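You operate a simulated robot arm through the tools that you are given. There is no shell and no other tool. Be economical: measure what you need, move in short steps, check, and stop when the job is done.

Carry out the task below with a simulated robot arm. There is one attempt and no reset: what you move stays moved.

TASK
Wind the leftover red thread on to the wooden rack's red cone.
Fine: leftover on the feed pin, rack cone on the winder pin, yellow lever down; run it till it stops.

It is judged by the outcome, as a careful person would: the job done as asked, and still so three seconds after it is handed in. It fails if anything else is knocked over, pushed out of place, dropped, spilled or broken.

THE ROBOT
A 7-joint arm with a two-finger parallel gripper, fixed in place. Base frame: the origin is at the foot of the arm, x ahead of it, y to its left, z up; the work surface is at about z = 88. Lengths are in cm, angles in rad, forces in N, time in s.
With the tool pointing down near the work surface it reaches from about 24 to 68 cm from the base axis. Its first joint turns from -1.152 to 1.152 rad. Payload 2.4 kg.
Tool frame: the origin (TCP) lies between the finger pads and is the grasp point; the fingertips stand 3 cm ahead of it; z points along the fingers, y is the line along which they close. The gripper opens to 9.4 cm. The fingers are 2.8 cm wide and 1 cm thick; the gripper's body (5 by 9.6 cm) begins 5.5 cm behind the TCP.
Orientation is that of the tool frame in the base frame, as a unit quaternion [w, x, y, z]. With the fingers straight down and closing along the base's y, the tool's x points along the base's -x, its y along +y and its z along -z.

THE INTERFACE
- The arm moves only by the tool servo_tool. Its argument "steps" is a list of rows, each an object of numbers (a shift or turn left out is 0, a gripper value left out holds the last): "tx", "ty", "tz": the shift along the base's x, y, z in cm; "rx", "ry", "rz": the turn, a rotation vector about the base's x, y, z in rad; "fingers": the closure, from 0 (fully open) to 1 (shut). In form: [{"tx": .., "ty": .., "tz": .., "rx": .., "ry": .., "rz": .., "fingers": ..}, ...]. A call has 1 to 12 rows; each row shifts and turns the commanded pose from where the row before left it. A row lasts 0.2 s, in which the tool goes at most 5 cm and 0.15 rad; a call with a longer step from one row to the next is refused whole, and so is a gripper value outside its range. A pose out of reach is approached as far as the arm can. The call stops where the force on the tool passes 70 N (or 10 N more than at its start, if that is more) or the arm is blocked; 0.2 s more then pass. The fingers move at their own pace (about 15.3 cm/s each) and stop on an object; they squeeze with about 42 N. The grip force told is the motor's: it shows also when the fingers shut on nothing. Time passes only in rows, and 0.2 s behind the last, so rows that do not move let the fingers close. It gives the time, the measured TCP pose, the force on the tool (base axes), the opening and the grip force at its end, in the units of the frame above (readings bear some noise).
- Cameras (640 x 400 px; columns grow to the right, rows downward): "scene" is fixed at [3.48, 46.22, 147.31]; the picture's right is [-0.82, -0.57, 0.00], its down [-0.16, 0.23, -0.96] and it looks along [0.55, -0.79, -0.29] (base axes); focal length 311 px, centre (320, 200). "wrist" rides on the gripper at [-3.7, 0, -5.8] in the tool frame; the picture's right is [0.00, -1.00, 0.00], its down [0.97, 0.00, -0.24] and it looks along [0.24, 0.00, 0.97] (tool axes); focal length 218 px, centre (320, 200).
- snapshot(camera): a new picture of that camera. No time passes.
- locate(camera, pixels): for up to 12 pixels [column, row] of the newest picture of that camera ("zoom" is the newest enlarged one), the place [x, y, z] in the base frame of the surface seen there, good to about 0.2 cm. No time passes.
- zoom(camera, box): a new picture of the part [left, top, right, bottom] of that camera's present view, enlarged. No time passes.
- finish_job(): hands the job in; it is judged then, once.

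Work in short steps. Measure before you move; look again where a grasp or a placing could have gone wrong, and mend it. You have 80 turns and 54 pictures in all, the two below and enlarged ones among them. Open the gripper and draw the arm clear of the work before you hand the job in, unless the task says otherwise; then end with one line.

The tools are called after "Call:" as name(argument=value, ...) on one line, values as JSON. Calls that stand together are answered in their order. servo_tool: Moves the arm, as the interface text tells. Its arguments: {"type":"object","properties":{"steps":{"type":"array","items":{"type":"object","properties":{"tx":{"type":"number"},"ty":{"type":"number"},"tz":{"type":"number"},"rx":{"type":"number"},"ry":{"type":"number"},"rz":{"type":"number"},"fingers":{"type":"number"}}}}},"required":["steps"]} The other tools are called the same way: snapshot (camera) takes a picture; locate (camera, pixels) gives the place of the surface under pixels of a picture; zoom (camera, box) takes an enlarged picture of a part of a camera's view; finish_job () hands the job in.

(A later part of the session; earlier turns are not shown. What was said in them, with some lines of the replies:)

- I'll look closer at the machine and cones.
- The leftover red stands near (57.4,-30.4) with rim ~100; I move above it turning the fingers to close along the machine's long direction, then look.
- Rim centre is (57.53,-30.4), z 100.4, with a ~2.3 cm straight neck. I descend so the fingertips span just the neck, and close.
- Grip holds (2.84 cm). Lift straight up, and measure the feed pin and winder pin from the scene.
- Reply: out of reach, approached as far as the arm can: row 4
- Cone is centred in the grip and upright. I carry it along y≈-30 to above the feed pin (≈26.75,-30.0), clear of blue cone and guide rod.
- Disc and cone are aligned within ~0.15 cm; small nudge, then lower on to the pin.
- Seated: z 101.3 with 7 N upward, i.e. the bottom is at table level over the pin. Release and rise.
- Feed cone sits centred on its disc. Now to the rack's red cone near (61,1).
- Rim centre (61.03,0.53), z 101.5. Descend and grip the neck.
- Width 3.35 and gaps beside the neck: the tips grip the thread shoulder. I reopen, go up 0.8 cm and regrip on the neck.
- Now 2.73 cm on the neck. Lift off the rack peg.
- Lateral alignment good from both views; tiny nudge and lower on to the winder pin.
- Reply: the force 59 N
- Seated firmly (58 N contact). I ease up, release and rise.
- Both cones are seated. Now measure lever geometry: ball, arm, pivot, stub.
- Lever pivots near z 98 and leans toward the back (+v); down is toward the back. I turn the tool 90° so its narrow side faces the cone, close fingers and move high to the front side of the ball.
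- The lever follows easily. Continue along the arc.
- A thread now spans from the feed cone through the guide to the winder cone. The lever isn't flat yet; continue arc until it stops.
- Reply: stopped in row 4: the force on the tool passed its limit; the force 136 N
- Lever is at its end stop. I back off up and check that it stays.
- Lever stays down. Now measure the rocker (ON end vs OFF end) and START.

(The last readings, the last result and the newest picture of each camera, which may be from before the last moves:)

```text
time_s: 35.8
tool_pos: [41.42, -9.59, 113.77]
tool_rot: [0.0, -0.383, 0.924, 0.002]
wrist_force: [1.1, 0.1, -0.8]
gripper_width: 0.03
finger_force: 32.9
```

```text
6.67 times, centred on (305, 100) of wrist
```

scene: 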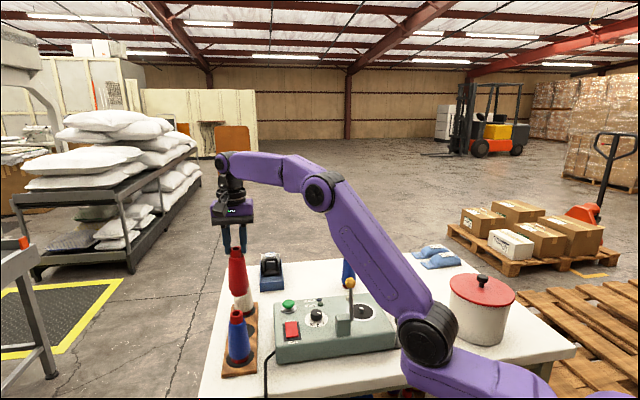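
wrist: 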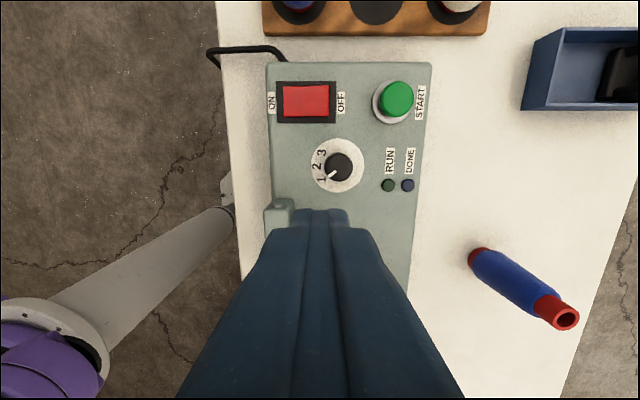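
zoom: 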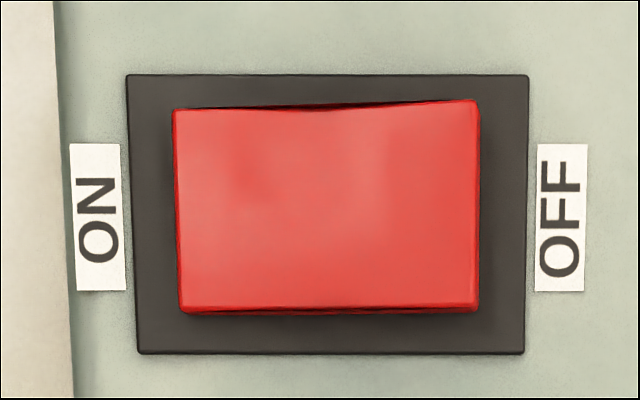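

ON end is low (94.5 vs 95.0): already ON. Move above START at (52.9,-8.95, top 96).

Call:
servo_tool(steps=[{"tx": 3.8, "ty": 0.2, "tz": -2}, {"tx": 3.8, "ty": 0.2, "tz": -3}, {"tx": 3.88, "ty": 0.2, "tz": -3}, {"tz": -3}, {"tz": -2}, {}])

Call:
zoom(camera="scene", box=[250, 260, 350, 350])

```text
time_s: 37.2
tool_pos: [53.03, -8.97, 100.68]
tool_rot: [-0.001, -0.384, 0.923, 0.002]
wrist_force: [0.0, -0.1, 0.0]
gripper_width: 0.0
finger_force: 32.9
```

```text
4.44 times, centred on (300, 305) of scene
```

zoom: 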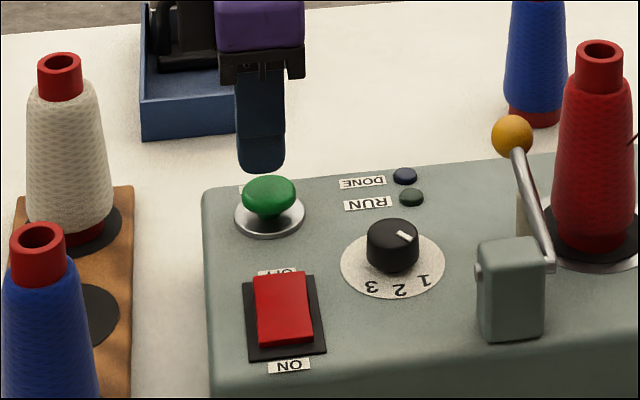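

Call:
servo_tool(steps=[{"tz": -0.8}, {"tz": -0.5}, {"tz": -0.3}, {"tz": -0.3}, {"tz": -0.2}, {"tz": -0.2}, {"tz": 1.2}, {"tz": 1.5}, {}])

Call:
zoom(camera="scene", box=[250, 250, 410, 350])

```text
time_s: 39.2
tool_pos: [52.97, -8.72, 101.12]
tool_rot: [-0.001, -0.383, 0.924, 0.002]
wrist_force: [0.4, 1.5, 0.1]
gripper_width: 0.0
finger_force: 32.7
```

```text
4.00 times, centred on (330, 300) of scene
```

zoom: 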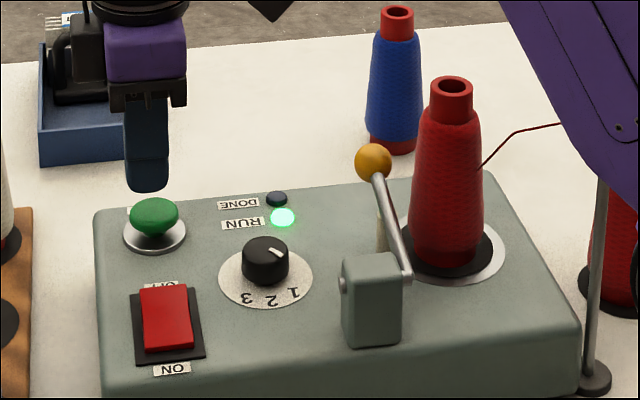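

RUN is lit. I draw the arm up and clear (moving inward and high over empty space), letting it run.

Call:
servo_tool(steps=[{"tz": 3}, {"tz": 4}, {"tz": 4}, {"tz": 3, "tx": -1}, {"tx": -2}, {}, {}, {}, {}, {}, {}, {}])

Call:
servo_tool(steps=[{}, {}, {}, {}, {}, {}, {}, {}, {}, {}, {}, {}])

Call:
servo_tool(steps=[{}, {}, {}, {}, {}, {}, {}, {}, {}, {}, {}, {}])

Call:
zoom(camera="scene", box=[250, 250, 430, 350])

```text
time_s: 41.8
tool_pos: [49.96, -8.94, 115.02]
tool_rot: [0.0, -0.383, 0.924, 0.001]
wrist_force: [0.4, -0.9, -0.1]
gripper_width: 0.01
finger_force: 32.3
```

```text
time_s: 44.4
tool_pos: [49.92, -8.94, 115.06]
tool_rot: [-0.001, -0.384, 0.923, 0.002]
wrist_force: [0.4, 0.5, 0.5]
gripper_width: 0.02
finger_force: 33.1
```

```text
time_s: 47.0
tool_pos: [49.92, -8.9, 114.99]
tool_rot: [-0.001, -0.383, 0.924, 0.002]
wrist_force: [0.9, 0.0, 0.6]
gripper_width: 0.0
finger_force: 32.7
```

```text
3.56 times, centred on (340, 300) of scene
```

zoom: 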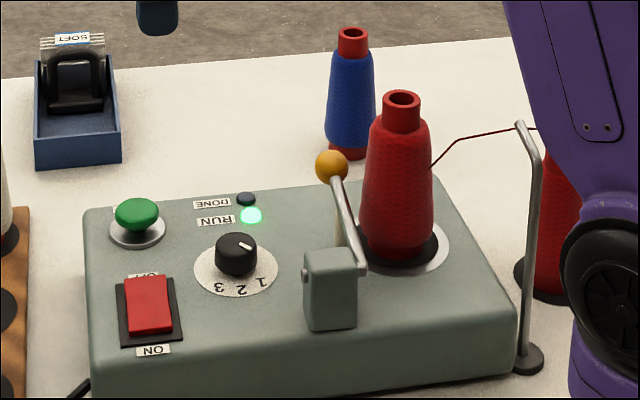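

Still running, the winder cone thickening. Open the gripper and wait.

Call:
servo_tool(steps=[{"fingers": 0}, {}, {}, {}, {}, {}, {}, {}, {}, {}, {}, {}])

Call:
servo_tool(steps=[{}, {}, {}, {}, {}, {}, {}, {}, {}, {}, {}, {}])

Call:
servo_tool(steps=[{}, {}, {}, {}, {}, {}, {}, {}, {}, {}, {}, {}])

Call:
servo_tool(steps=[{}, {}, {}, {}, {}, {}, {}, {}, {}, {}, {}, {}])

Call:
servo_tool(steps=[{}, {}, {}, {}, {}, {}, {}, {}, {}, {}, {}, {}])

Call:
zoom(camera="scene", box=[250, 250, 430, 350])

```text
time_s: 49.6
tool_pos: [49.97, -8.81, 115.04]
tool_rot: [0.0, -0.383, 0.924, 0.002]
wrist_force: [0.0, -0.4, 1.0]
gripper_width: 9.4
finger_force: 0.0
```

```text
time_s: 52.2
tool_pos: [49.95, -8.84, 115.02]
tool_rot: [-0.001, -0.384, 0.923, 0.001]
wrist_force: [0.3, 0.2, -0.3]
gripper_width: 9.39
finger_force: 0.0
```

```text
time_s: 54.8
tool_pos: [49.9, -8.8, 115.01]
tool_rot: [-0.001, -0.384, 0.923, 0.002]
wrist_force: [-0.3, 0.5, -0.6]
gripper_width: 9.44
finger_force: 0.1
```

```text
time_s: 57.4
tool_pos: [49.76, -8.9, 114.91]
tool_rot: [-0.001, -0.383, 0.924, 0.002]
wrist_force: [-0.6, -0.7, 0.0]
gripper_width: 9.4
finger_force: 0.2
```

```text
time_s: 60.0
tool_pos: [49.86, -8.87, 115.03]
tool_rot: [-0.001, -0.383, 0.924, 0.002]
wrist_force: [-0.4, 0.0, 0.0]
gripper_width: 9.41
finger_force: 0.2
```

```text
3.56 times, centred on (340, 300) of scene
```

zoom: 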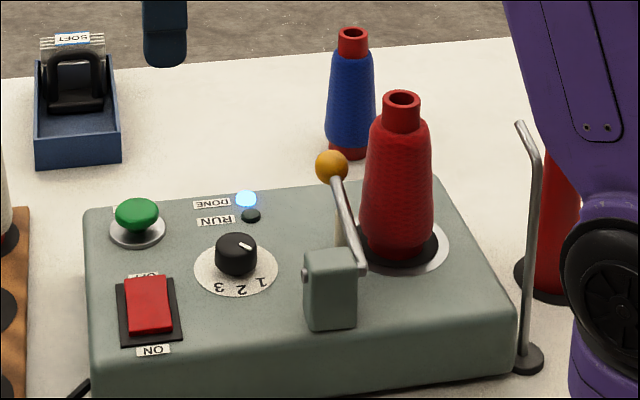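

DONE is lit and RUN is off. One last look at the whole from the wrist.

Call:
snapshot(camera="wrist")

Call:
snapshot(camera="scene")

```text
5 pictures are left
```

wrist: 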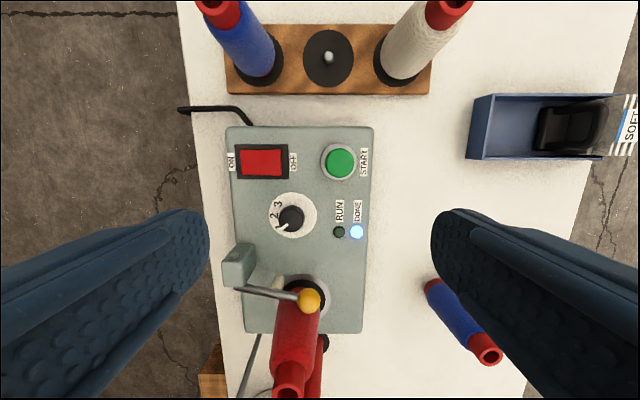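

```text
4 pictures are left
```

scene: 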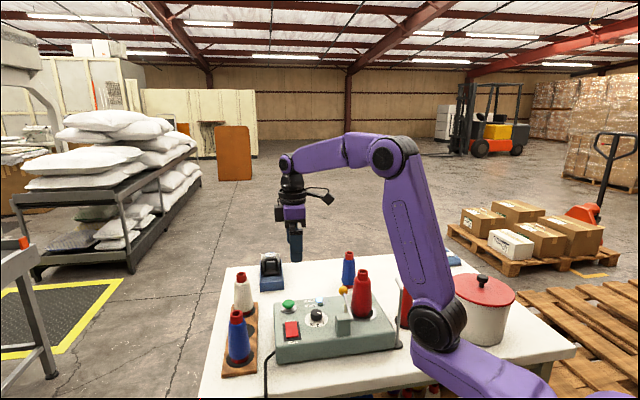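

Call:
zoom(camera="scene", box=[380, 270, 430, 340])

```text
5.71 times, centred on (405, 305) of scene
```

zoom: 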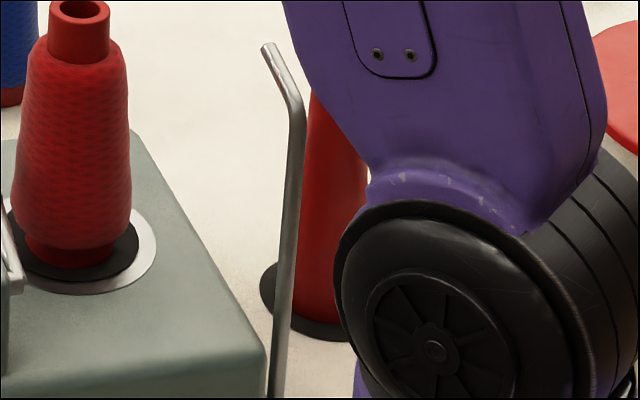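

The feed cone is now a bare core, the winder cone is full, and the arm is clear with the gripper open.

Call:
finish_job()

```text
The job is handed in.
```

The leftover red thread is wound onto the wooden rack's red cone: the winder stopped by itself with DONE lit, the leftover cone is bare, and nothing else was moved. I left the dial at 1, the lever down and both cones on their pins.
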